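You operate a simulated robot arm through the tools that you are given. There is no shell and no other tool. Be economical: measure what you need, move in short steps, check, and stop when the job is done.

You run a simulated robot arm. Do the job below in one go: nothing can be reset, and whatever is moved stays where it is left.

JOB
Take the blue felt pad from the mending bench and put it on top of the teal box. Put the M press die from the mending bench on the counter beside the sink and the S press die on the counter over the washer. Put the felt roll with a green clip on the top of the hall cabinet. The order is free.

Only the result counts: the job must be done as asked and must still hold three seconds after the hand-in. Knocking over, shifting, dropping, spilling or breaking anything else fails it.

ROBOT AND FRAMES
A 7-joint arm with a two-finger parallel gripper on a trunk, on a base that drives. Base frame: it is fixed to the floor where the robot stands at the start and does not move with it; the origin is under the middle of the robot, x ahead of it, y to its left, z up; the surface under the hand at the start is at about z = 900. Units: mm, rad, N and s.
Its first joint turns from -2.897 to 2.897 rad. Places, roughly: counter beside the sink [800, 500, 900]; counter over the washer [800, 1900, 900]; top of the hall cabinet [-1000, 1300, 800]. Payload 3.43 kg.
The TCP is the grasp point between the finger pads, 30 mm short of the fingertips. In the tool frame z runs along the fingers and y along their closing line. The gripper opens to 94 mm. The fingers are 28 mm wide and 10 mm thick; the gripper's body (50 by 96 mm) begins 55 mm behind the TCP.
Orientation is that of the tool frame in the base frame, as [roll, pitch, yaw] about the fixed x, y, z axes, in that order (R = Rz(yaw) Ry(pitch) Rx(roll)). With the fingers straight down and closing along the base's y, the tool's x points along the base's -x, its y along +y and its z along -z.

CONTROLS
- The arm moves only by the tool apply_moves. Its argument "moves" is a list that holds one entry, the list of rows, each a list of 7 numbers: the shift along the base's x, y, z in units of 500 mm (1.0 is 500 mm), then the turn, a rotation vector about the base's x, y, z in units of 90 degrees (1.0 is 90 degrees), then the gripper command, from -1 (shut) to 1 (fully open), values between in proportion. In form: [[[x, y, z, wx, wy, wz, gripper], ...]]. A call has 1 to 12 rows; each row is the pose to reach, as a shift and turn from the pose commanded when the call began. A call with a number of a shift or a turn outside -1 to 1 is refused whole. Each row takes 0.2 s and may step no farther than 50 mm and 0.15 rad from the row before; otherwise, or with a gripper value out of range, the whole call is refused. A pose out of reach is approached as far as the arm can. The call stops where the force on the tool passes 40 N (or 10 N more than at its start, if that is more) or the arm is blocked; 0.2 s more then pass. Each finger travels about 45 mm/s and halts on what it meets, pressing with about 37 N; the grip force reading is that of the motor and also rises with nothing between the fingers. The clock runs only during rows and for 0.2 s after the last one: add rows that repeat a pose to give the fingers time. The reply holds the time, the measured pose of the TCP, the force on the tool along the base axes, the opening and the grip force, in the units named above and with some noise, with the torque about the TCP (base axes, N m) and any sound that the robot's microphone picked up.
- Cameras (640 x 400 px; columns grow to the right, rows downward): "scene" is now at [513.9, 215.1, 1292.4]; the picture's right is [0.14, -0.99, 0.00], its down [-0.47, -0.07, -0.88] and it looks along [0.87, 0.12, -0.48] (base axes); focal length 214 px, centre (320, 200). "wrist" rides on the gripper at [76, 14, -103] in the tool frame; the picture's right is [-0.18, 0.98, 0.00], its down [-0.75, -0.14, -0.64] and it looks along [-0.63, -0.12, 0.77] (tool axes); focal length 243 px, centre (320, 200). There is no depth. A picture from a camera that has moved, and an enlarged one, comes with that camera's place and axes in the base frame and with its lens. The place of the scene camera against the robot may be out by one fixed shift of up to 18 mm in any direction.
- get_image(camera): a new picture of that camera. No time passes.
- lift_body(by): slides the trunk up (or, below 0, down) by that many mm; the arm and the scene camera ride with it, the base frame stays. It gives what a move gives, with no picture.
- steer(legs): drives the robot by 1 to 6 legs, each [ahead, left, turn to the left] in mm, mm and rad, along the robot's own axes; the way and the turn of a leg run together, so that a leg with both is an arc; at most 1500 mm and 3.142 rad a leg. The arm and the cameras ride along, it lands a little off, and it stops where it bumps. It gives what a move gives.
- head_to(pan, tilt): turns the head with the scene camera to pan (to the left, within 1.798 rad either way) and tilt (down, from -0.506 to 1.204), counted from straight ahead of the robot. It gives what a move gives.
- close_up(camera, box): a new picture of the part [left, top, right, bottom] of that camera's present view, enlarged. No time passes.
- close_job(): hands the job in; it is judged then, once.

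Work in short steps. Places have to be worked out from the pictures, the camera data and where the tool is seen: move nearer, look again, correct. Check each grasp and each placing, and mend what went wrong. You have 165 turns and 112 pictures in all, those below and enlarged ones among them. Open the gripper and draw the arm clear of the work before you hand the job in, unless the task says otherwise; then end with one line.

The tools are called as a command line: name --argument value ..., lists and objects as JSON in quotes. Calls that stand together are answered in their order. apply_moves: Moves the arm, as the interface text tells. Its arguments: {"type":"object","properties":{"moves":{"type":"array"}},"required":["moves"]} The other tools are called the same way: lift_body (by) slides the trunk up or down; steer (legs) drives the base; head_to (pan, tilt) turns the head that bears the scene camera; get_image (camera) takes a picture; close_up (camera, box) takes an enlarged picture of a part of a camera's view; close_job () hands the job in.

At the start:

```text
t: 0.0
tcp_pos: [631.5, 290.9, 1217.4]
ee_rot: [-3.141, -0.001, 3.141]
ft_force: [-0.1, 0.0, -0.1]
wrist_torque: [-0.01, -0.01, -0.01]
opening: 94.0
finger_force: 0.2
trunk travel left (down, up): [-375.0, 115.0]
robot x, y, heading: [-1.4, -3.3, 0.0]
head pan, tilt: [0.14, 0.497]
```

scene: 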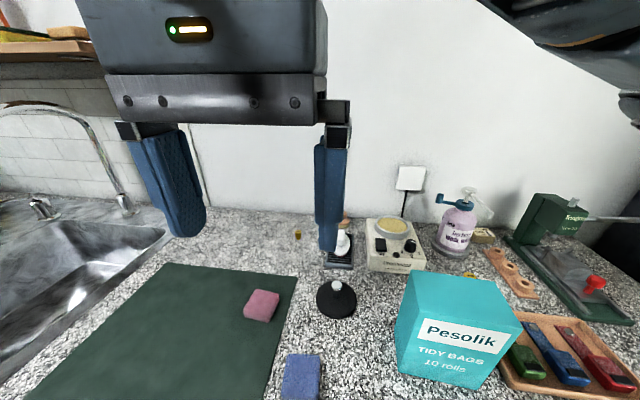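
wrist: 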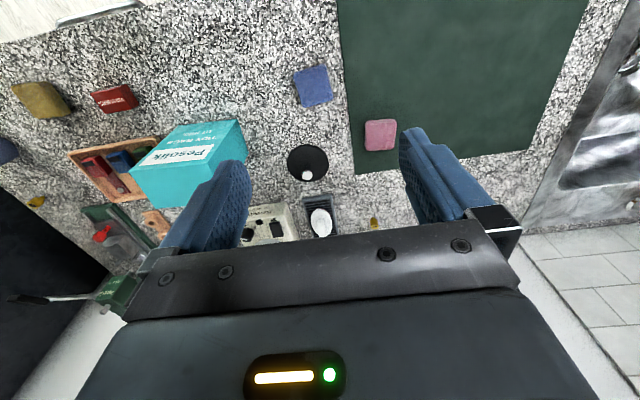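

I take a closer look at the start scene to identify the items before moving anything.

close_up --camera "scene" --box '[240, 180, 640, 400]'

head_to --pan -0.5 --tilt 0.8

get_image --camera "scene"

```text
1.60 times, centred on (440, 290) of scene
camera zoom: at [513.9, 215.1, 1292.4], right [0.14, -0.99, 0.0], down [-0.47, -0.07, -0.88], along [0.87, 0.12, -0.48], focal length 343 px, centre (128, 56)
```

zoom: 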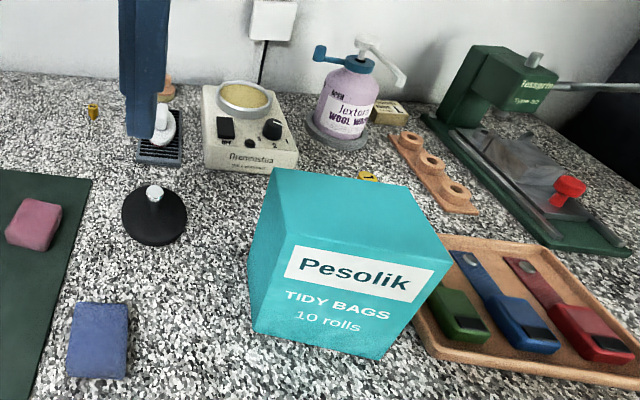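

```text
t: 1.0
tcp_pos: [632.7, 291.1, 1217.1]
ee_rot: [3.14, 0.0, 3.141]
ft_force: [-0.9, 1.2, -0.9]
wrist_torque: [-0.05, 0.01, 0.0]
opening: 93.8
finger_force: 0.1
trunk travel left (down, up): [-375.0, 115.0]
robot x, y, heading: [1.8, -0.7, -0.001]
head pan, tilt: [-0.499, 0.799]
```

```text
108 pictures are left
camera scene: at [494.6, 163.9, 1266.3], right [-0.48, -0.88, 0.0], down [-0.63, 0.34, -0.7], along [0.61, -0.33, -0.72], focal length 214 px, centre (320, 200)
```

scene: 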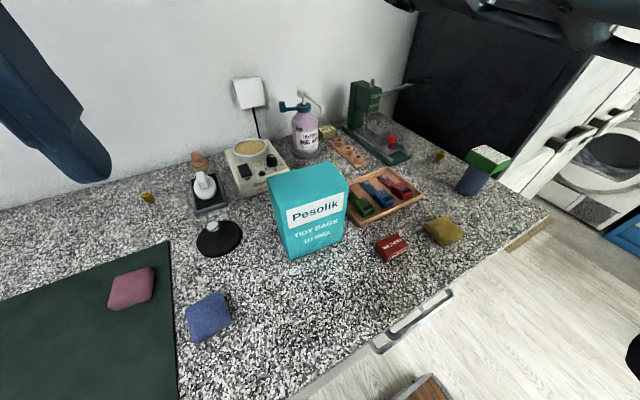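

I zoom in on the press area and the right side to identify dies and the felt roll.

close_up --camera "scene" --box '[300, 70, 540, 220]'

close_up --camera "scene" --box '[310, 110, 410, 180]'

```text
2.67 times, centred on (420, 145) of scene
camera zoom: at [494.6, 163.9, 1266.3], right [-0.48, -0.88, 0.0], down [-0.63, 0.34, -0.7], along [0.61, -0.33, -0.72], focal length 572 px, centre (53, 347)
```

zoom: 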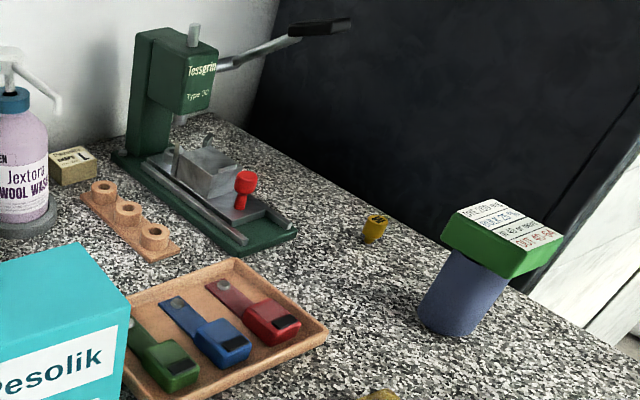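

```text
5.71 times, centred on (360, 145) of scene
camera zoom: at [494.6, 163.9, 1266.3], right [-0.48, -0.88, 0.0], down [-0.63, 0.34, -0.7], along [0.61, -0.33, -0.72], focal length 1226 px, centre (91, 514)
```

zoom: 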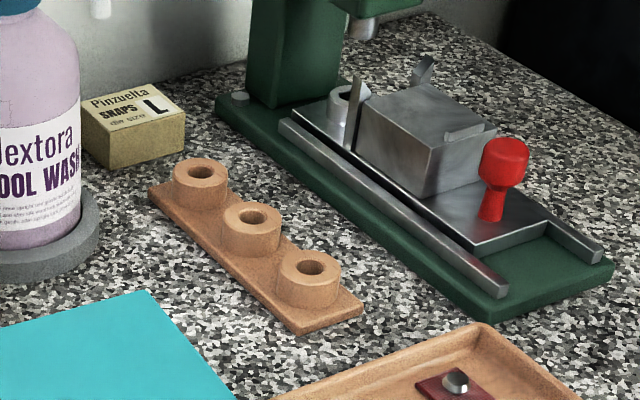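

I zoom in on the small yellow items, the labelled clip, and the tray.

close_up --camera "scene" --box '[425, 140, 525, 202]'

close_up --camera "scene" --box '[130, 120, 290, 220]'

close_up --camera "scene" --box '[335, 160, 475, 265]'

```text
6.40 times, centred on (475, 171) of scene
camera zoom: at [494.6, 163.9, 1266.3], right [-0.48, -0.88, 0.0], down [-0.63, 0.34, -0.7], along [0.61, -0.33, -0.72], focal length 1373 px, centre (-672, 386)
```

zoom: 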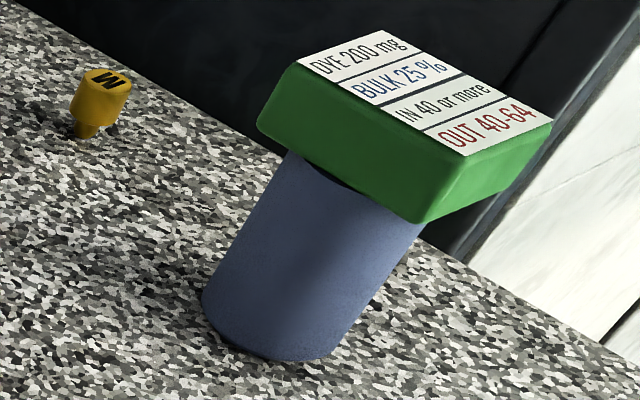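

```text
4.00 times, centred on (210, 170) of scene
camera zoom: at [494.6, 163.9, 1266.3], right [-0.48, -0.88, 0.0], down [-0.63, 0.34, -0.7], along [0.61, -0.33, -0.72], focal length 858 px, centre (760, 320)
```

zoom: 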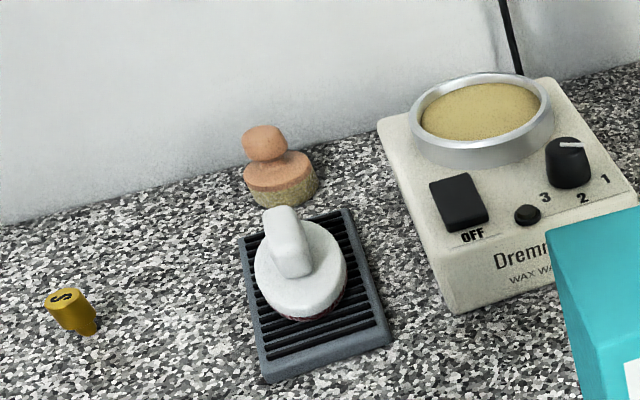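

```text
3.81 times, centred on (405, 212) of scene
camera zoom: at [494.6, 163.9, 1266.3], right [-0.48, -0.88, 0.0], down [-0.63, 0.34, -0.7], along [0.61, -0.33, -0.72], focal length 817 px, centre (-4, 152)
```

zoom: 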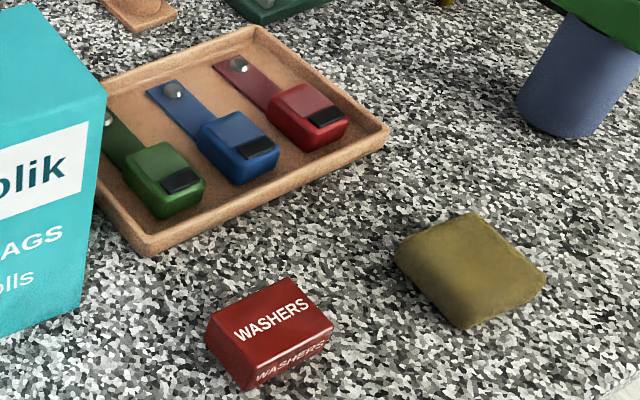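

S die stands left near (1000,355), M die right by the press, felt roll near (650,-330). Now I look left and back at the destinations.

head_to --pan 1.0 --tilt 0.55

get_image --camera "scene"

head_to --pan 1.79 --tilt 0.4

get_image --camera "scene"

head_to --pan -1.6 --tilt 0.5

get_image --camera "scene"

```text
t: 2.6
tcp_pos: [631.6, 290.6, 1217.0]
ee_rot: [-3.14, 0.0, 3.14]
ft_force: [0.5, -0.2, 0.6]
wrist_torque: [-0.02, 0.03, -0.04]
opening: 94.1
finger_force: 0.0
trunk travel left (down, up): [-375.0, 115.0]
robot x, y, heading: [2.0, -1.1, -0.003]
head pan, tilt: [1.0, 0.55]
```

```text
102 pictures are left
camera scene: at [472.3, 278.0, 1287.6], right [0.84, -0.54, 0.0], down [-0.28, -0.44, -0.85], along [0.46, 0.72, -0.52], focal length 214 px, centre (320, 200)
```

scene: 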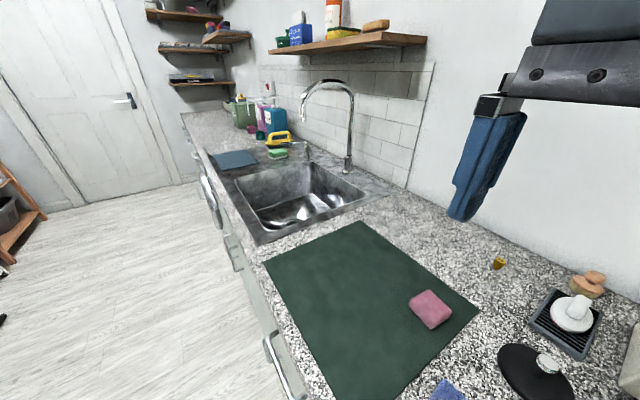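

```text
t: 3.8
tcp_pos: [632.3, 290.2, 1217.4]
ee_rot: [-3.141, 0.001, 3.142]
ft_force: [0.0, -0.3, -0.6]
wrist_torque: [0.0, -0.03, 0.01]
opening: 93.9
finger_force: 0.0
trunk travel left (down, up): [-375.0, 115.0]
robot x, y, heading: [2.4, 1.9, 0.001]
head pan, tilt: [1.791, 0.4]
```

```text
101 pictures are left
camera scene: at [403.6, 292.9, 1301.3], right [0.98, 0.22, 0.0], down [0.08, -0.38, -0.92], along [-0.2, 0.9, -0.39], focal length 214 px, centre (320, 200)
```

scene: 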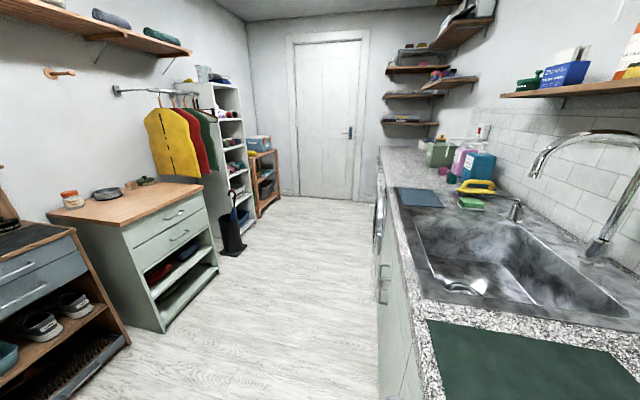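

```text
t: 6.6
tcp_pos: [631.2, 290.2, 1216.8]
ee_rot: [-3.141, 0.0, -3.141]
ft_force: [0.3, 0.0, -0.3]
wrist_torque: [0.01, 0.02, -0.03]
opening: 94.2
finger_force: 0.2
trunk travel left (down, up): [-375.0, 115.0]
robot x, y, heading: [-0.0, 1.1, -0.004]
head pan, tilt: [-1.6, 0.499]
```

```text
100 pictures are left
camera scene: at [421.1, 111.5, 1292.2], right [-1.0, 0.03, 0.0], down [0.01, 0.48, -0.88], along [-0.03, -0.88, -0.48], focal length 214 px, centre (320, 200)
```

scene: 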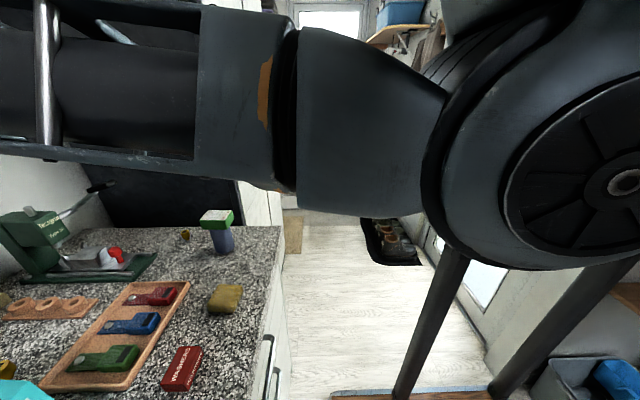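

The wrist view puts the blue pad at about (659,272), ~52 mm square and near axis-aligned. I go above it and look.

apply_moves --moves '[[[0.01, -0.006, -0.08, 0, 0, 0, 1], [0.02, -0.012, -0.16, 0, 0, 0, 1], [0.03, -0.018, -0.24, 0, 0, 0, 1], [0.04, -0.024, -0.32, 0, 0, 0, 1], [0.05, -0.03, -0.4, 0, 0, 0, 1], [0.056, -0.036, -0.44, 0, 0, 0, 1]]]'

get_image --camera "wrist"

head_to --pan -0.1 --tilt 0.75

get_image --camera "scene"

```text
t: 8.0
tcp_pos: [658.5, 272.5, 995.5]
ee_rot: [-3.142, -0.001, 3.141]
ft_force: [-0.3, -0.2, -0.1]
wrist_torque: [0.0, -0.03, 0.02]
opening: 93.9
finger_force: 0.0
trunk travel left (down, up): [-375.0, 115.0]
robot x, y, heading: [1.8, 0.7, -0.004]
head pan, tilt: [-1.6, 0.499]
```

```text
99 pictures are left
camera wrist: at [583.0, 285.5, 1096.8], right [0.18, 0.98, 0.0], down [0.75, -0.14, 0.64], along [0.63, -0.12, -0.77], focal length 243 px, centre (320, 200)
```

wrist: 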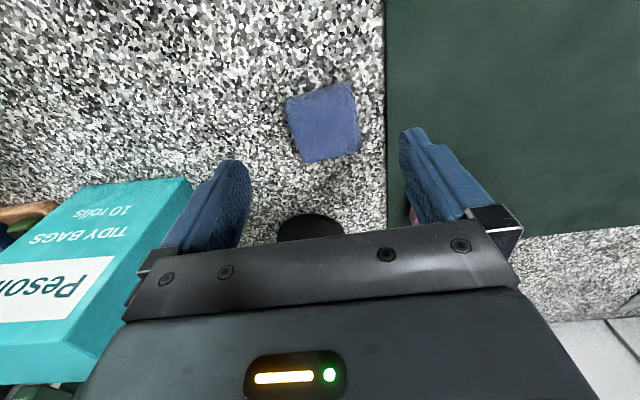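

```text
t: 9.6
tcp_pos: [658.2, 271.0, 996.2]
ee_rot: [-3.141, 0.0, -3.141]
ft_force: [0.0, 0.9, 0.0]
wrist_torque: [-0.01, -0.02, 0.02]
opening: 93.6
finger_force: 0.0
trunk travel left (down, up): [-375.0, 115.0]
robot x, y, heading: [0.8, -1.7, -0.001]
head pan, tilt: [-0.099, 0.75]
```

```text
98 pictures are left
camera scene: at [506.2, 194.1, 1270.3], right [-0.1, -0.99, 0.0], down [-0.68, 0.07, -0.73], along [0.73, -0.07, -0.68], focal length 214 px, centre (320, 200)
```

scene: 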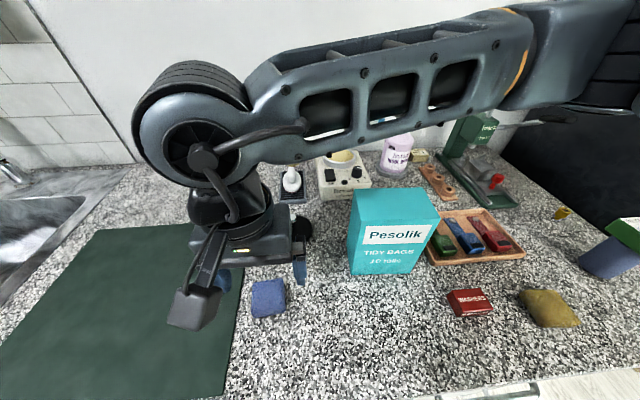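

The pad's centre is at about (656,274), turned ~4°. I descend to z≈936 (fingertips ~6 mm above the counter) and close.

apply_moves --moves '[[[-0.002, 0.004, -0.04, 0, 0, 0.025, 1], [-0.004, 0.006, -0.08, 0, 0, 0.05, 1], [-0.004, 0.006, -0.118, 0, 0, 0.05, 1], [-0.004, 0.006, -0.118, 0, 0, 0.05, 0.2], [-0.004, 0.006, -0.118, 0, 0, 0.05, -0.4], [-0.004, 0.006, -0.118, 0, 0, 0.05, -1], [-0.004, 0.006, -0.118, 0, 0, 0.05, -1], [-0.004, 0.006, -0.118, 0, 0, 0.05, -1]]]'

get_image --camera "wrist"

```text
t: 11.4
tcp_pos: [656.0, 276.6, 937.7]
ee_rot: [-3.141, 0.002, -3.063]
ft_force: [-0.6, 0.6, 0.0]
wrist_torque: [0.02, 0.01, 0.01]
opening: 50.1
finger_force: 37.8
trunk travel left (down, up): [-375.0, 115.0]
robot x, y, heading: [1.4, -1.8, -0.001]
head pan, tilt: [-0.099, 0.75]
```

```text
97 pictures are left
camera wrist: at [580.9, 283.8, 1039.4], right [0.11, 0.99, 0.0], down [0.76, -0.08, 0.64], along [0.64, -0.07, -0.77], focal length 243 px, centre (320, 200)
```

wrist: 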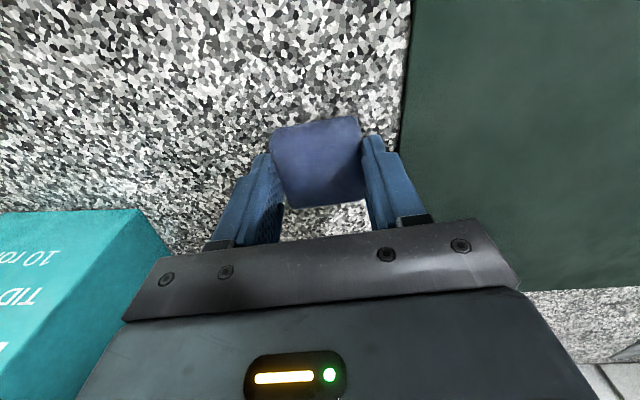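

Gripped (50 mm). I lift well above the box and look for its top.

apply_moves --moves '[[[0, 0, 0.08, 0, 0, 0, -1], [0, 0, 0.16, 0, 0, 0, -1], [0, 0, 0.24, 0, 0, 0, -1], [0, 0, 0.32, 0, 0, 0, -1], [0, 0, 0.4, 0, 0, 0, -1], [0, 0, 0.48, 0, 0, 0, -1]]]'

get_image --camera "wrist"

close_up --camera "scene" --box '[320, 160, 480, 290]'

```text
t: 12.8
tcp_pos: [657.4, 276.1, 1179.4]
ee_rot: [3.142, 0.001, -3.061]
ft_force: [1.2, 0.1, 0.3]
wrist_torque: [0.0, -0.01, 0.03]
opening: 49.8
finger_force: 37.1
trunk travel left (down, up): [-375.0, 115.0]
robot x, y, heading: [-3.2, 1.7, 0.003]
head pan, tilt: [-0.099, 0.75]
```

```text
96 pictures are left
camera wrist: at [582.0, 283.6, 1279.7], right [0.11, 0.99, 0.0], down [0.76, -0.08, 0.64], along [0.64, -0.07, -0.77], focal length 243 px, centre (320, 200)
```

wrist: 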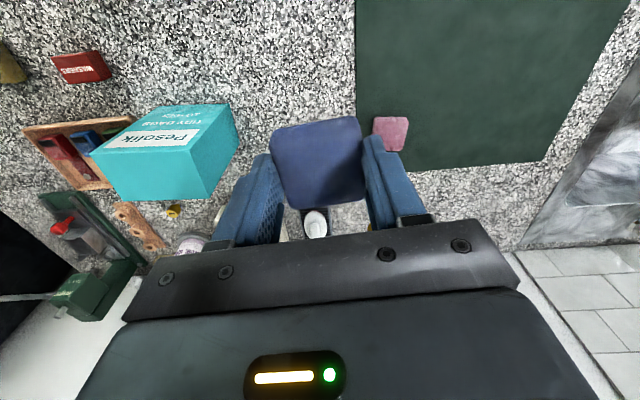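

```text
3.08 times, centred on (400, 225) of scene
camera zoom: at [506.4, 194.2, 1270.1], right [-0.1, -1.0, 0.0], down [-0.68, 0.07, -0.73], along [0.73, -0.07, -0.68], focal length 660 px, centre (74, 123)
```

zoom: 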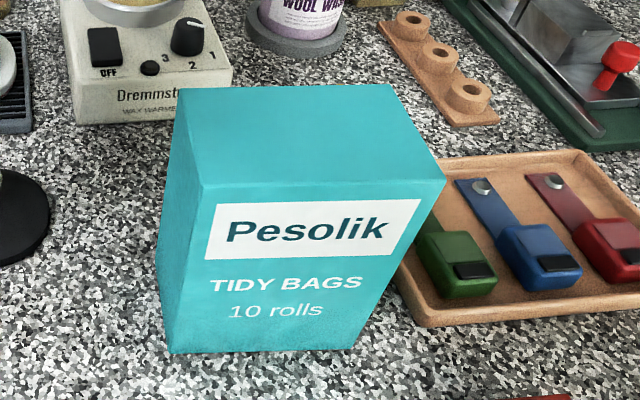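

The box's top comes out at z≈1041, centre about (722,70). I carry the pad over it to z≈1110 and check.

apply_moves --moves '[[[0.026, -0.08, 0, 0, 0, -0.02, -1], [0.052, -0.16, 0, 0, 0, -0.04, -1], [0.078, -0.24, 0, 0, 0, -0.06, -1], [0.104, -0.32, 0, 0, 0, -0.08, -1], [0.13, -0.4, 0, 0, 0, -0.11, -1], [0.13, -0.412, -0.08, 0, 0, -0.11, -1], [0.13, -0.412, -0.14, 0, 0, -0.11, -1]]]'

get_image --camera "wrist"

close_up --camera "scene" --box '[320, 160, 480, 290]'

```text
t: 14.4
tcp_pos: [721.6, 68.3, 1108.2]
ee_rot: [3.14, 0.002, 3.047]
ft_force: [0.6, 0.3, 0.4]
wrist_torque: [-0.01, 0.02, 0.0]
opening: 50.0
finger_force: 37.5
trunk travel left (down, up): [-375.0, 115.0]
robot x, y, heading: [-2.3, -2.6, 0.004]
head pan, tilt: [-0.099, 0.75]
```

```text
94 pictures are left
camera wrist: at [649.2, 89.0, 1210.2], right [0.28, 0.96, 0.0], down [0.74, -0.21, 0.64], along [0.62, -0.18, -0.77], focal length 243 px, centre (320, 200)
```

wrist: 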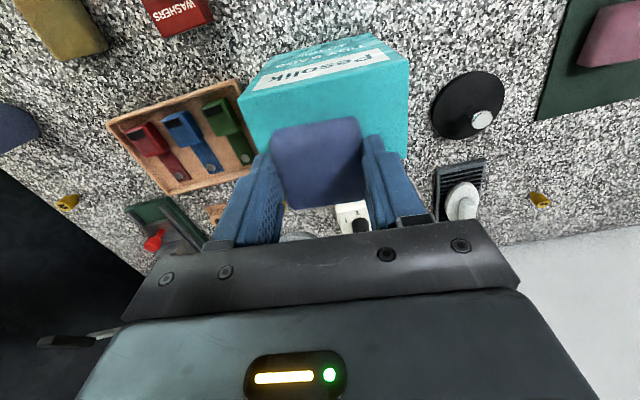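

```text
3.08 times, centred on (400, 225) of scene
camera zoom: at [506.1, 194.0, 1270.4], right [-0.1, -0.99, 0.0], down [-0.68, 0.07, -0.73], along [0.73, -0.07, -0.68], focal length 660 px, centre (74, 123)
```

zoom: 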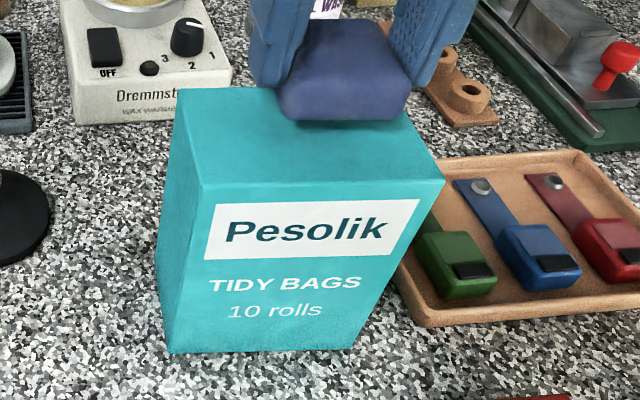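

All consistent: box top z≈1041, pad above its middle. I lower to TCP z≈1080 in small steps.

apply_moves --moves '[[[0, 0, -0.03, 0, 0, 0, -1], [0, 0, -0.045, 0, 0, 0, -1], [0, 0, -0.051, 0, 0, 0, -1], [0, 0, -0.056, 0, 0, 0, -1]]]'

close_up --camera "scene" --box '[320, 160, 480, 290]'

```text
t: 15.3
tcp_pos: [722.6, 69.1, 1086.6]
ee_rot: [3.141, 0.006, 3.046]
ft_force: [-5.3, -2.8, 24.4]
wrist_torque: [-0.11, 0.41, -0.01]
opening: 50.3
finger_force: 37.1
trunk travel left (down, up): [-375.0, 115.0]
robot x, y, heading: [-2.5, 2.1, -0.002]
head pan, tilt: [-0.099, 0.75]
stopped in row 4: the force on the tool passed its limit at 42 N (the readings are from after the stop); the commanded pose is now the measured one
```

```text
3.08 times, centred on (400, 225) of scene
camera zoom: at [505.3, 193.9, 1270.8], right [-0.1, -0.99, 0.0], down [-0.68, 0.07, -0.73], along [0.73, -0.07, -0.68], focal length 660 px, centre (74, 123)
```

zoom: 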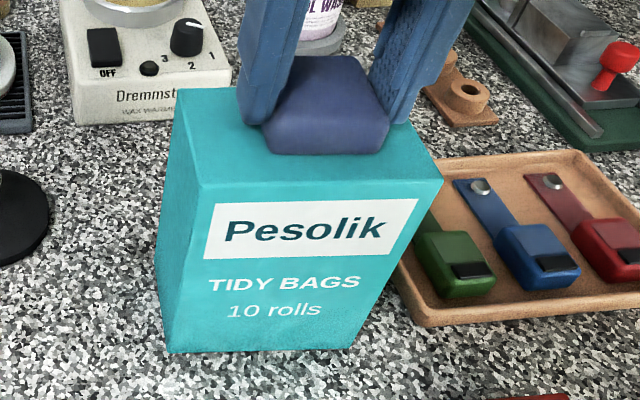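

Contact made (24 N). I ease up 2 mm and open, then rise.

apply_moves --moves '[[[0, 0, 0.004, 0, 0, 0, -1], [0, 0, 0.004, 0, 0, 0, 0.3], [0, 0, 0.004, 0, 0, 0, 0.6], [0, 0, 0.004, 0, 0, 0, 0.6], [0, 0, 0.06, 0, 0, 0, 0.6], [0, 0, 0.14, 0, 0, 0, 0.6], [0, 0, 0.22, 0, 0, 0, 0.6]]]'

get_image --camera "scene"

get_image --camera "wrist"

```text
t: 16.9
tcp_pos: [723.9, 70.0, 1195.8]
ee_rot: [3.139, 0.003, 3.047]
ft_force: [0.5, 0.5, -0.1]
wrist_torque: [-0.01, 0.01, 0.02]
opening: 75.2
finger_force: 0.0
trunk travel left (down, up): [-375.0, 115.0]
robot x, y, heading: [2.5, -0.4, -0.002]
head pan, tilt: [-0.099, 0.75]
```

```text
91 pictures are left
camera scene: at [506.4, 194.0, 1270.1], right [-0.1, -0.99, 0.0], down [-0.68, 0.07, -0.73], along [0.73, -0.07, -0.68], focal length 214 px, centre (320, 200)
```

scene: 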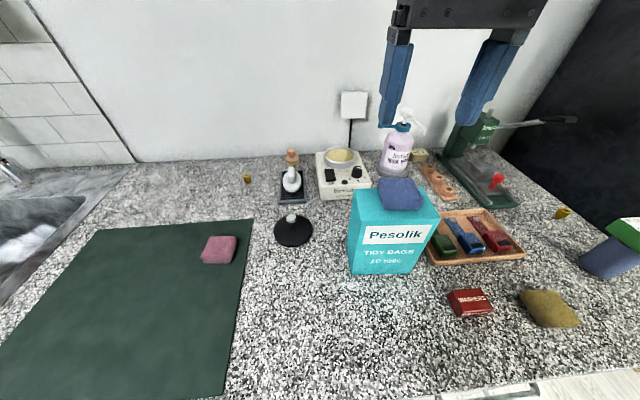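

```text
90 pictures are left
camera wrist: at [650.3, 90.3, 1296.3], right [0.28, 0.96, 0.0], down [0.73, -0.21, 0.64], along [0.62, -0.18, -0.76], focal length 243 px, centre (320, 200)
```

wrist: 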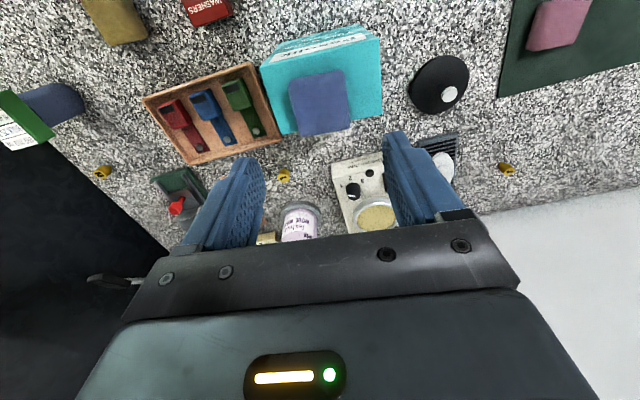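

The pad sits on the box. Next I take the felt roll (also clears the way to the M die); I look closely at it from scene and wrist.

apply_moves --moves '[[[-0.04, -0.08, 0.02, 0, 0, 0, 0.6], [-0.08, -0.16, 0.04, 0, 0, 0, 0.6], [-0.12, -0.24, 0.04, 0, 0, 0, 1], [-0.16, -0.32, 0.04, 0, 0, 0, 1], [-0.2, -0.4, 0.04, 0, 0, 0, 1]]]'

get_image --camera "wrist"

head_to --pan -0.8 --tilt 0.6

get_image --camera "scene"

```text
t: 18.1
tcp_pos: [625.6, -128.7, 1217.2]
ee_rot: [-3.141, 0.004, 3.046]
ft_force: [-0.5, 0.0, 0.0]
wrist_torque: [-0.06, 0.02, -0.01]
opening: 94.2
finger_force: 0.1
trunk travel left (down, up): [-375.0, 115.0]
robot x, y, heading: [-1.0, -1.5, 0.002]
head pan, tilt: [-0.099, 0.75]
```

```text
89 pictures are left
camera wrist: at [551.0, -108.0, 1317.7], right [0.28, 0.96, 0.0], down [0.73, -0.21, 0.64], along [0.62, -0.18, -0.76], focal length 243 px, centre (320, 200)
```

wrist: 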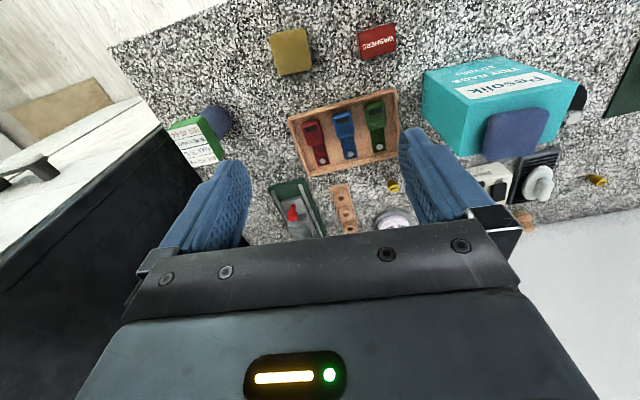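

```text
t: 19.2
tcp_pos: [625.1, -128.6, 1216.2]
ee_rot: [3.139, 0.004, 3.047]
ft_force: [0.1, 0.1, 0.3]
wrist_torque: [0.0, 0.01, 0.02]
opening: 94.3
finger_force: 0.1
trunk travel left (down, up): [-375.0, 115.0]
robot x, y, heading: [-1.6, 0.8, -0.001]
head pan, tilt: [-0.799, 0.6]
```

```text
88 pictures are left
camera scene: at [485.4, 138.9, 1283.1], right [-0.72, -0.7, 0.0], down [-0.39, 0.4, -0.82], along [0.58, -0.59, -0.57], focal length 214 px, centre (320, 200)
```

scene: 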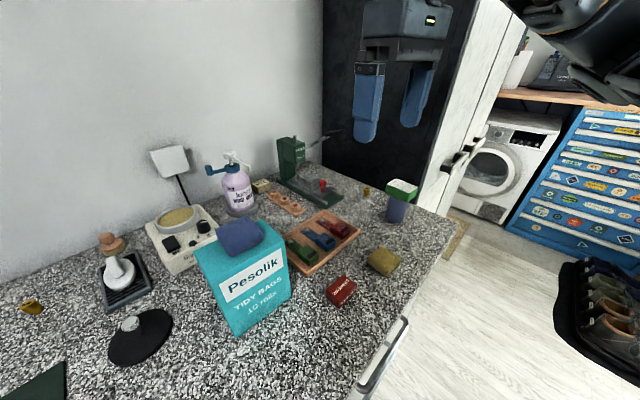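

I zoom in on the roll in both views to measure clip and roll.

close_up --camera "wrist" --box '[150, 90, 260, 180]'

close_up --camera "scene" --box '[350, 160, 440, 240]'

```text
4.44 times, centred on (205, 135) of wrist
camera zoom: at [551.1, -108.3, 1317.8], right [0.28, 0.96, 0.0], down [0.73, -0.21, 0.64], along [0.62, -0.18, -0.76], focal length 1078 px, centre (831, 489)
```

zoom: 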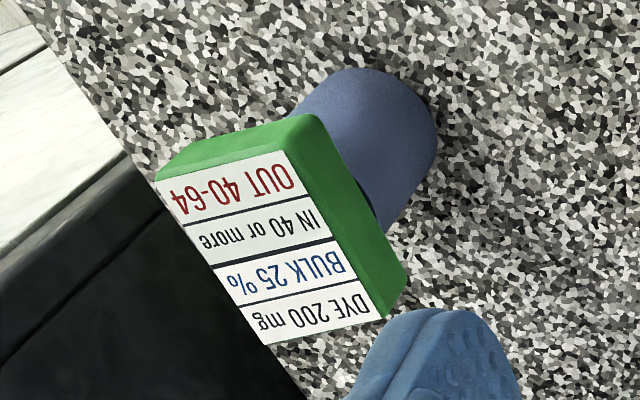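

```text
5.00 times, centred on (395, 200) of scene
camera zoom: at [485.4, 138.9, 1283.1], right [-0.72, -0.7, 0.0], down [-0.39, 0.4, -0.82], along [0.58, -0.59, -0.57], focal length 1072 px, centre (-55, 200)
```

zoom: 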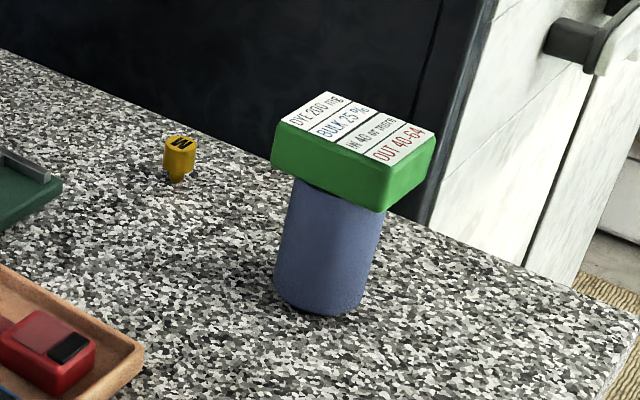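

The roll stands at about (660,-324), clip ~48×65 mm with its top at z≈1008, roll Ø≈47. I go above it, closing along y.

apply_moves --moves '[[[0.014, -0.08, 0, 0, 0, 0, 1], [0.028, -0.16, 0, 0, 0, 0, 1], [0.042, -0.24, 0, 0, 0, 0, 1], [0.056, -0.32, 0, 0, 0, 0, 1], [0.07, -0.39, 0, 0, 0, 0, 1], [0.07, -0.39, -0.08, 0, 0, 0, 1], [0.07, -0.39, -0.16, 0, 0, 0, 1]]]'

get_image --camera "wrist"

get_image --camera "scene"

```text
t: 20.8
tcp_pos: [657.0, -325.0, 1135.6]
ee_rot: [3.141, 0.003, 3.047]
ft_force: [-0.3, -0.7, -0.5]
wrist_torque: [0.01, -0.02, -0.03]
opening: 93.8
finger_force: 0.1
trunk travel left (down, up): [-375.0, 115.0]
robot x, y, heading: [0.3, -1.7, -0.004]
head pan, tilt: [-0.799, 0.6]
```

```text
85 pictures are left
camera wrist: at [582.5, -304.3, 1236.5], right [0.28, 0.96, 0.0], down [0.73, -0.21, 0.65], along [0.62, -0.18, -0.76], focal length 243 px, centre (320, 200)
```

wrist: 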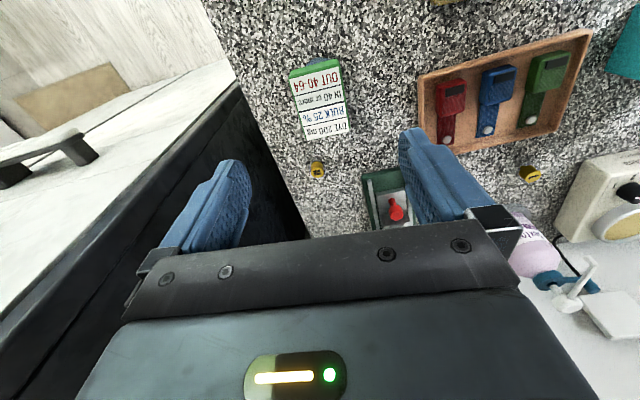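

```text
84 pictures are left
camera scene: at [485.3, 138.9, 1283.2], right [-0.72, -0.7, 0.0], down [-0.39, 0.41, -0.83], along [0.58, -0.59, -0.56], focal length 214 px, centre (320, 200)
```

scene: 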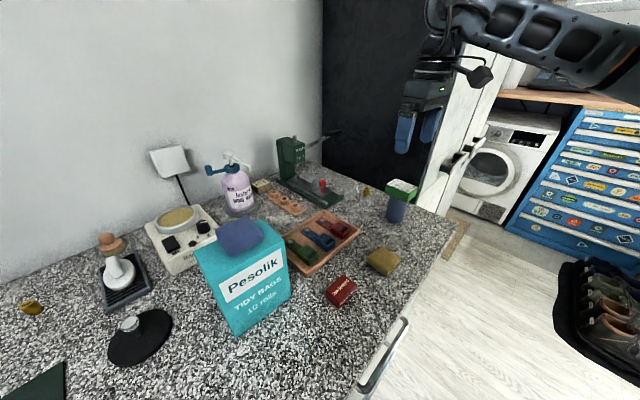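

Clip centre confirmed at (656,-327), fingers straddle it. I descend to TCP z≈972 so the pads cover clip and roll, then close.

apply_moves --moves '[[[0, -0.004, -0.09, 0, 0, 0, 1], [0, -0.004, -0.18, 0, 0, 0, 1], [0, -0.004, -0.26, 0, 0, 0, 1], [0, -0.004, -0.327, 0, 0, 0, 1], [0, -0.004, -0.327, 0, 0, 0, 0.4], [0, -0.004, -0.327, 0, 0, 0, -0.2], [0, -0.004, -0.327, 0, 0, 0, -0.6], [0, -0.004, -0.327, 0, 0, 0, -1], [0, -0.004, -0.327, 0, 0, 0, -1]]]'

close_up --camera "scene" --box '[340, 120, 460, 240]'

```text
t: 22.8
tcp_pos: [657.9, -326.8, 969.8]
ee_rot: [3.141, 0.004, 3.047]
ft_force: [0.1, 0.8, -0.2]
wrist_torque: [0.03, -0.06, 0.02]
opening: 52.2
finger_force: 36.4
trunk travel left (down, up): [-375.0, 115.0]
robot x, y, heading: [-1.1, 0.3, -0.001]
head pan, tilt: [-0.799, 0.6]
```

```text
3.33 times, centred on (400, 180) of scene
camera zoom: at [485.3, 138.9, 1283.1], right [-0.72, -0.7, 0.0], down [-0.39, 0.41, -0.83], along [0.58, -0.59, -0.56], focal length 715 px, centre (53, 267)
```

zoom: 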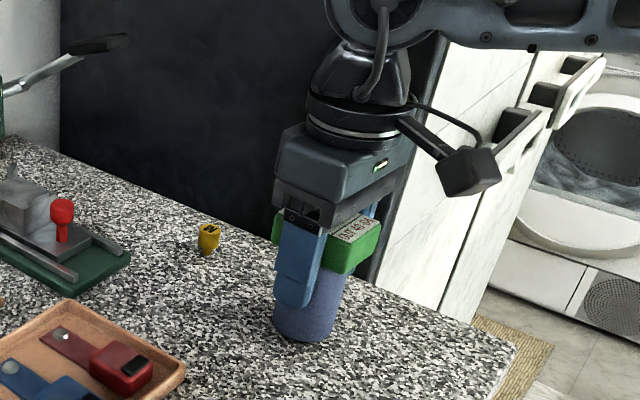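

Grip at 52 mm. I lift a little and check that the roll comes with the clip.

apply_moves --moves '[[[0, 0, 0.04, 0, 0, 0, -1], [0, 0, 0.1, 0, 0, 0, -1], [0, 0, 0.18, 0, 0, 0, -1]]]'

close_up --camera "scene" --box '[340, 100, 460, 220]'

```text
t: 23.6
tcp_pos: [659.8, -326.8, 1062.7]
ee_rot: [3.139, 0.001, 3.048]
ft_force: [-0.1, 0.4, -2.3]
wrist_torque: [-0.03, 0.03, 0.02]
opening: 51.9
finger_force: 36.9
trunk travel left (down, up): [-375.0, 115.0]
robot x, y, heading: [0.5, -3.2, 0.001]
head pan, tilt: [-0.799, 0.6]
```

```text
3.33 times, centred on (400, 160) of scene
camera zoom: at [485.5, 138.7, 1283.0], right [-0.72, -0.7, 0.0], down [-0.39, 0.41, -0.82], along [0.57, -0.59, -0.57], focal length 715 px, centre (53, 333)
```

zoom: 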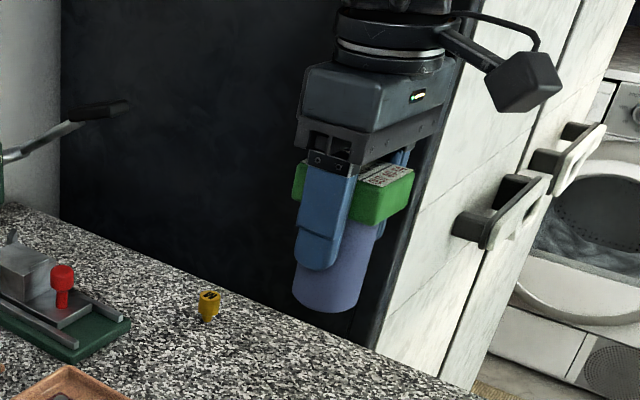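

The roll came up whole (bottom = TCP−70). I raise to z≈1210 and centre the hand ahead of the robot before driving.

apply_moves --moves '[[[0, 0, 0.09, 0, 0, 0, -1], [0, 0, 0.18, 0, 0, 0, -1], [0, 0, 0.27, 0, 0, 0, -1], [-0.005, 0.08, 0.29, 0, 0, 0, -1], [-0.01, 0.16, 0.29, 0, 0, 0, -1], [-0.015, 0.24, 0.29, 0, 0, 0, -1], [-0.02, 0.32, 0.29, 0, 0, 0, -1], [-0.025, 0.4, 0.29, 0, 0, 0, -1], [-0.03, 0.48, 0.29, 0, 0, 0, -1], [-0.035, 0.56, 0.29, 0, 0, 0, -1], [-0.04, 0.64, 0.29, 0, 0, 0, -1]]]'

steer --legs '[[-150, 0, 0]]'

head_to --pan 1.4 --tilt 0.6

get_image --camera "scene"

```text
t: 26.0
tcp_pos: [637.5, -8.9, 1208.4]
ee_rot: [3.14, 0.003, 3.045]
ft_force: [-0.2, -0.6, -0.8]
wrist_torque: [0.03, -0.01, 0.01]
opening: 52.1
finger_force: 36.8
trunk travel left (down, up): [-375.0, 115.0]
robot x, y, heading: [0.5, 0.4, 0.003]
head pan, tilt: [-0.799, 0.6]
```

```text
t: 27.3
tcp_pos: [488.4, -8.9, 1206.8]
ee_rot: [3.141, 0.004, 3.047]
ft_force: [0.7, -0.3, -0.4]
wrist_torque: [0.01, 0.01, -0.01]
opening: 51.9
finger_force: 37.5
trunk travel left (down, up): [-375.0, 115.0]
robot x, y, heading: [-148.7, 4.7, -0.006]
head pan, tilt: [-0.799, 0.6]
```

```text
t: 29.4
tcp_pos: [488.1, -9.1, 1206.4]
ee_rot: [3.139, 0.003, 3.045]
ft_force: [0.5, -0.3, -2.2]
wrist_torque: [0.02, 0.01, 0.04]
opening: 52.0
finger_force: 37.3
trunk travel left (down, up): [-375.0, 115.0]
robot x, y, heading: [-149.9, 1.2, -0.002]
head pan, tilt: [1.4, 0.6]
```

```text
81 pictures are left
camera scene: at [288.5, 289.1, 1283.1], right [0.99, -0.17, 0.0], down [-0.1, -0.56, -0.83], along [0.14, 0.81, -0.56], focal length 214 px, centre (320, 200)
```

scene: 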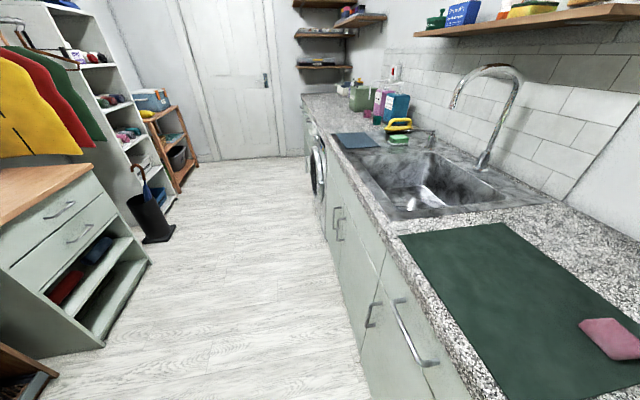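

The corridor is clear. I drive left to y≈1280, then turn to face the hall cabinet.

steer --legs '[[0, 1280, 0], [0, 0, 1.571], [0, 0, 1.571]]'

head_to --pan 0.0 --tilt 0.65

get_image --camera "scene"

get_image --camera "wrist"

```text
t: 43.3
tcp_pos: [-784.4, 1278.0, 1207.2]
ee_rot: [3.14, 0.005, -0.128]
ft_force: [0.2, 0.2, -1.5]
wrist_torque: [-0.02, -0.02, 0.02]
opening: 51.8
finger_force: 37.0
trunk travel left (down, up): [-375.0, 115.0]
robot x, y, heading: [-147.3, 1248.4, 3.112]
head pan, tilt: [1.4, 0.6]
```

```text
t: 44.8
tcp_pos: [-784.2, 1278.2, 1207.7]
ee_rot: [3.139, 0.004, -0.127]
ft_force: [-0.2, -0.6, -0.9]
wrist_torque: [-0.03, -0.02, 0.0]
opening: 51.7
finger_force: 37.1
trunk travel left (down, up): [-375.0, 115.0]
robot x, y, heading: [-144.1, 1249.5, 3.111]
head pan, tilt: [0.0, 0.649]
```

```text
80 pictures are left
camera scene: at [-659.8, 1038.2, 1278.8], right [0.03, 1.0, 0.0], down [0.6, -0.02, -0.8], along [-0.8, 0.02, -0.6], focal length 214 px, centre (320, 200)
```

scene: 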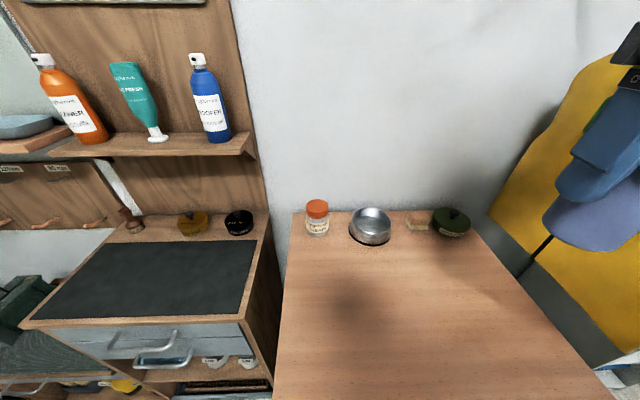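

```text
79 pictures are left
camera wrist: at [-708.5, 1253.9, 1307.9], right [-0.31, -0.95, 0.0], down [-0.73, 0.24, 0.64], along [-0.61, 0.2, -0.76], focal length 243 px, centre (320, 200)
```

wrist: 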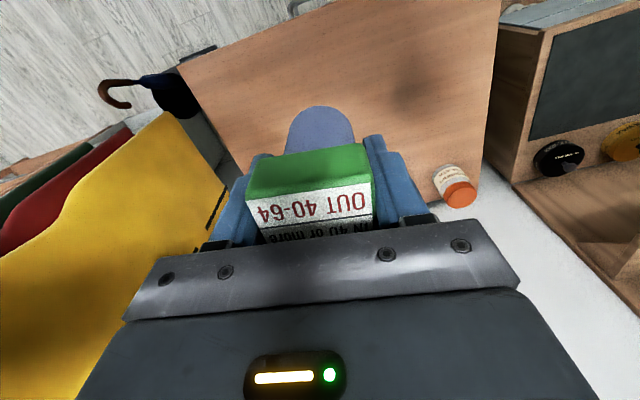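

The top is clear around (-900,1230). I move there and lower to z≈960 to check height.

apply_moves --moves '[[[-0.08, -0.03, 0, 0, 0, 0, -1], [-0.16, -0.06, -0.03, 0, 0, 0, -1], [-0.232, -0.096, -0.08, 0, 0, 0, -1], [-0.232, -0.096, -0.16, 0, 0, 0, -1], [-0.232, -0.096, -0.25, 0, 0, 0, -1], [-0.232, -0.096, -0.34, 0, 0, 0, -1], [-0.232, -0.096, -0.42, 0, 0, 0, -1], [-0.232, -0.096, -0.5, 0, 0, 0, -1]]]'

head_to --pan -0.3 --tilt 0.75

get_image --camera "scene"

```text
t: 46.6
tcp_pos: [-900.1, 1228.9, 955.7]
ee_rot: [3.139, 0.004, -0.125]
ft_force: [0.0, 0.4, -1.3]
wrist_torque: [0.02, 0.0, 0.02]
opening: 51.9
finger_force: 36.9
trunk travel left (down, up): [-375.0, 115.0]
robot x, y, heading: [-139.7, 1248.3, 3.111]
head pan, tilt: [0.0, 0.649]
```

```text
t: 47.4
tcp_pos: [-899.6, 1229.7, 956.1]
ee_rot: [3.14, 0.004, -0.128]
ft_force: [-0.3, -0.5, -1.4]
wrist_torque: [0.01, 0.01, -0.01]
opening: 51.8
finger_force: 37.1
trunk travel left (down, up): [-375.0, 115.0]
robot x, y, heading: [-148.0, 1250.3, 3.107]
head pan, tilt: [-0.3, 0.75]
```

```text
78 pictures are left
camera scene: at [-651.4, 1062.4, 1270.3], right [0.33, 0.95, 0.0], down [0.64, -0.22, -0.73], along [-0.69, 0.24, -0.68], focal length 214 px, centre (320, 200)
```

scene: 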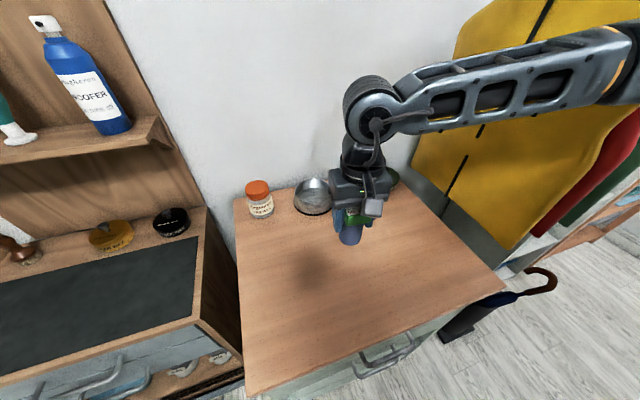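

I lower gently until contact.

apply_moves --moves '[[[0, 0, -0.08, 0, 0, 0, -1], [0, 0, -0.13, 0, 0, 0, -1], [0, 0, -0.15, 0, 0, 0, -1], [0, 0, -0.156, 0, 0, 0, -1], [0, 0, -0.161, 0, 0, 0, -1], [0, 0, -0.166, 0, 0, 0, -1], [0, 0, -0.171, 0, 0, 0, -1], [0, 0, -0.176, 0, 0, 0, -1]]]'

close_up --camera "scene" --box '[240, 130, 440, 290]'

```text
t: 49.2
tcp_pos: [-900.2, 1230.5, 870.0]
ee_rot: [3.139, 0.006, -0.126]
ft_force: [5.1, 1.2, 19.7]
wrist_torque: [0.23, -0.04, 0.0]
opening: 51.9
finger_force: 36.4
trunk travel left (down, up): [-375.0, 115.0]
robot x, y, heading: [-145.1, 1250.3, 3.108]
head pan, tilt: [-0.3, 0.75]
```

```text
2.50 times, centred on (340, 210) of scene
camera zoom: at [-650.7, 1062.6, 1271.0], right [0.33, 0.95, 0.0], down [0.64, -0.22, -0.73], along [-0.69, 0.24, -0.68], focal length 536 px, centre (270, 175)
```

zoom: 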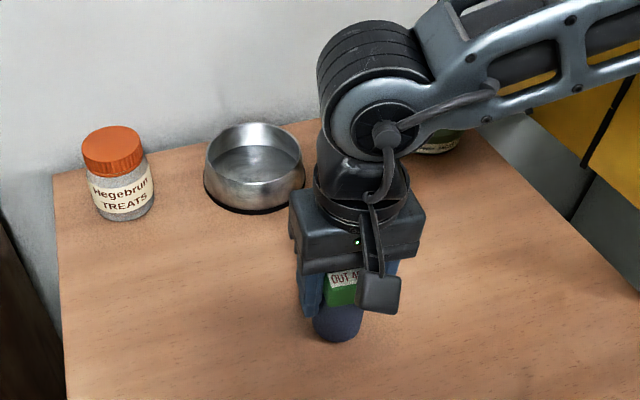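

Contact at TCP z=870 as expected. I ease off, open fully and rise straight up.

apply_moves --moves '[[[0, 0, 0.003, 0, 0, 0, -1], [0, 0, 0.003, 0, 0, 0, 0], [0, 0, 0.003, 0, 0, 0, 0.6], [0, 0, 0.003, 0, 0, 0, 1], [0, 0, 0.003, 0, 0, 0, 1], [0, 0, 0.003, 0, 0, 0, 1], [0, 0, 0.06, 0, 0, 0, 1], [0, 0, 0.14, 0, 0, 0, 1], [0, 0, 0.23, 0, 0, 0, 1], [0, 0, 0.32, 0, 0, 0, 1], [0, 0, 0.41, 0, 0, 0, 1], [0, 0, 0.5, 0, 0, 0, 1]]]'

get_image --camera "scene"

```text
t: 51.8
tcp_pos: [-902.0, 1231.3, 1117.3]
ee_rot: [3.139, 0.004, -0.126]
ft_force: [0.1, -0.2, -0.5]
wrist_torque: [0.01, -0.02, 0.01]
opening: 93.9
finger_force: 0.1
trunk travel left (down, up): [-375.0, 115.0]
robot x, y, heading: [-144.2, 1248.8, 3.109]
head pan, tilt: [-0.3, 0.75]
```

```text
76 pictures are left
camera scene: at [-651.5, 1062.4, 1270.1], right [0.33, 0.95, 0.0], down [0.64, -0.22, -0.73], along [-0.69, 0.24, -0.68], focal length 214 px, centre (320, 200)
```

scene: 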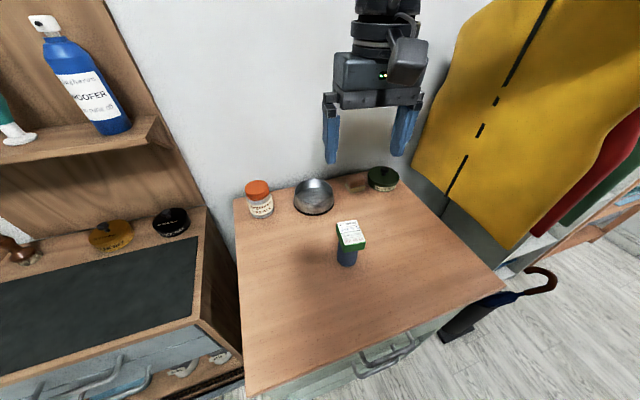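

The roll stands upright on the cabinet. I retract the hand, turn back and drive toward the bench.

apply_moves --moves '[[[0, 0, 0.09, 0, 0, 0, 1], [0, 0, 0.18, 0, 0, 0, 1], [0.08, 0.01, 0.18, 0, 0, 0, 1], [0.16, 0.02, 0.18, 0, 0, 0, 1], [0.24, 0.04, 0.18, 0, 0, 0, 1]]]'

steer --legs '[[0, 0, -1.555], [0, 0, -1.555]]'

```text
t: 53.0
tcp_pos: [-781.0, 1248.6, 1208.1]
ee_rot: [3.141, 0.004, -0.129]
ft_force: [0.2, -0.7, 0.3]
wrist_torque: [0.02, -0.02, -0.02]
opening: 94.2
finger_force: 0.1
trunk travel left (down, up): [-375.0, 115.0]
robot x, y, heading: [-143.9, 1251.7, 3.108]
head pan, tilt: [-0.3, 0.75]
```

```text
t: 61.1
tcp_pos: [488.1, 1245.8, 1207.2]
ee_rot: [3.139, 0.004, 3.008]
ft_force: [0.7, -0.4, 0.0]
wrist_torque: [0.01, -0.03, 0.01]
opening: 94.0
finger_force: 0.2
trunk travel left (down, up): [-375.0, 115.0]
robot x, y, heading: [-147.2, 1251.1, -0.041]
head pan, tilt: [-0.3, 0.75]
```

Now drive back right and up to the bench.

steer --legs '[[0, 0, 0.041], [0, -1300, 0], [150, 0, 0]]'

head_to --pan -0.6 --tilt 0.65

get_image --camera "scene"

```text
t: 69.1
tcp_pos: [637.1, -56.7, 1207.9]
ee_rot: [3.14, 0.004, 3.048]
ft_force: [0.2, 0.1, -0.7]
wrist_torque: [-0.01, 0.0, 0.0]
opening: 93.9
finger_force: 0.0
trunk travel left (down, up): [-375.0, 115.0]
robot x, y, heading: [4.7, -79.2, -0.003]
head pan, tilt: [-0.3, 0.75]
```

```text
t: 69.9
tcp_pos: [636.8, -56.6, 1207.4]
ee_rot: [3.141, 0.003, 3.047]
ft_force: [0.1, 0.1, -0.4]
wrist_torque: [-0.02, 0.0, -0.01]
opening: 93.9
finger_force: 0.1
trunk travel left (down, up): [-375.0, 115.0]
robot x, y, heading: [2.1, -77.2, -0.0]
head pan, tilt: [-0.6, 0.649]
```

```text
75 pictures are left
camera scene: at [498.5, 75.2, 1278.8], right [-0.56, -0.83, 0.0], down [-0.5, 0.34, -0.8], along [0.66, -0.45, -0.6], focal length 214 px, centre (320, 200)
```

scene: 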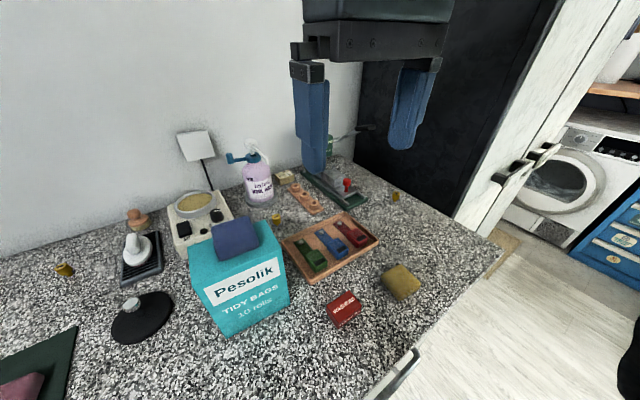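

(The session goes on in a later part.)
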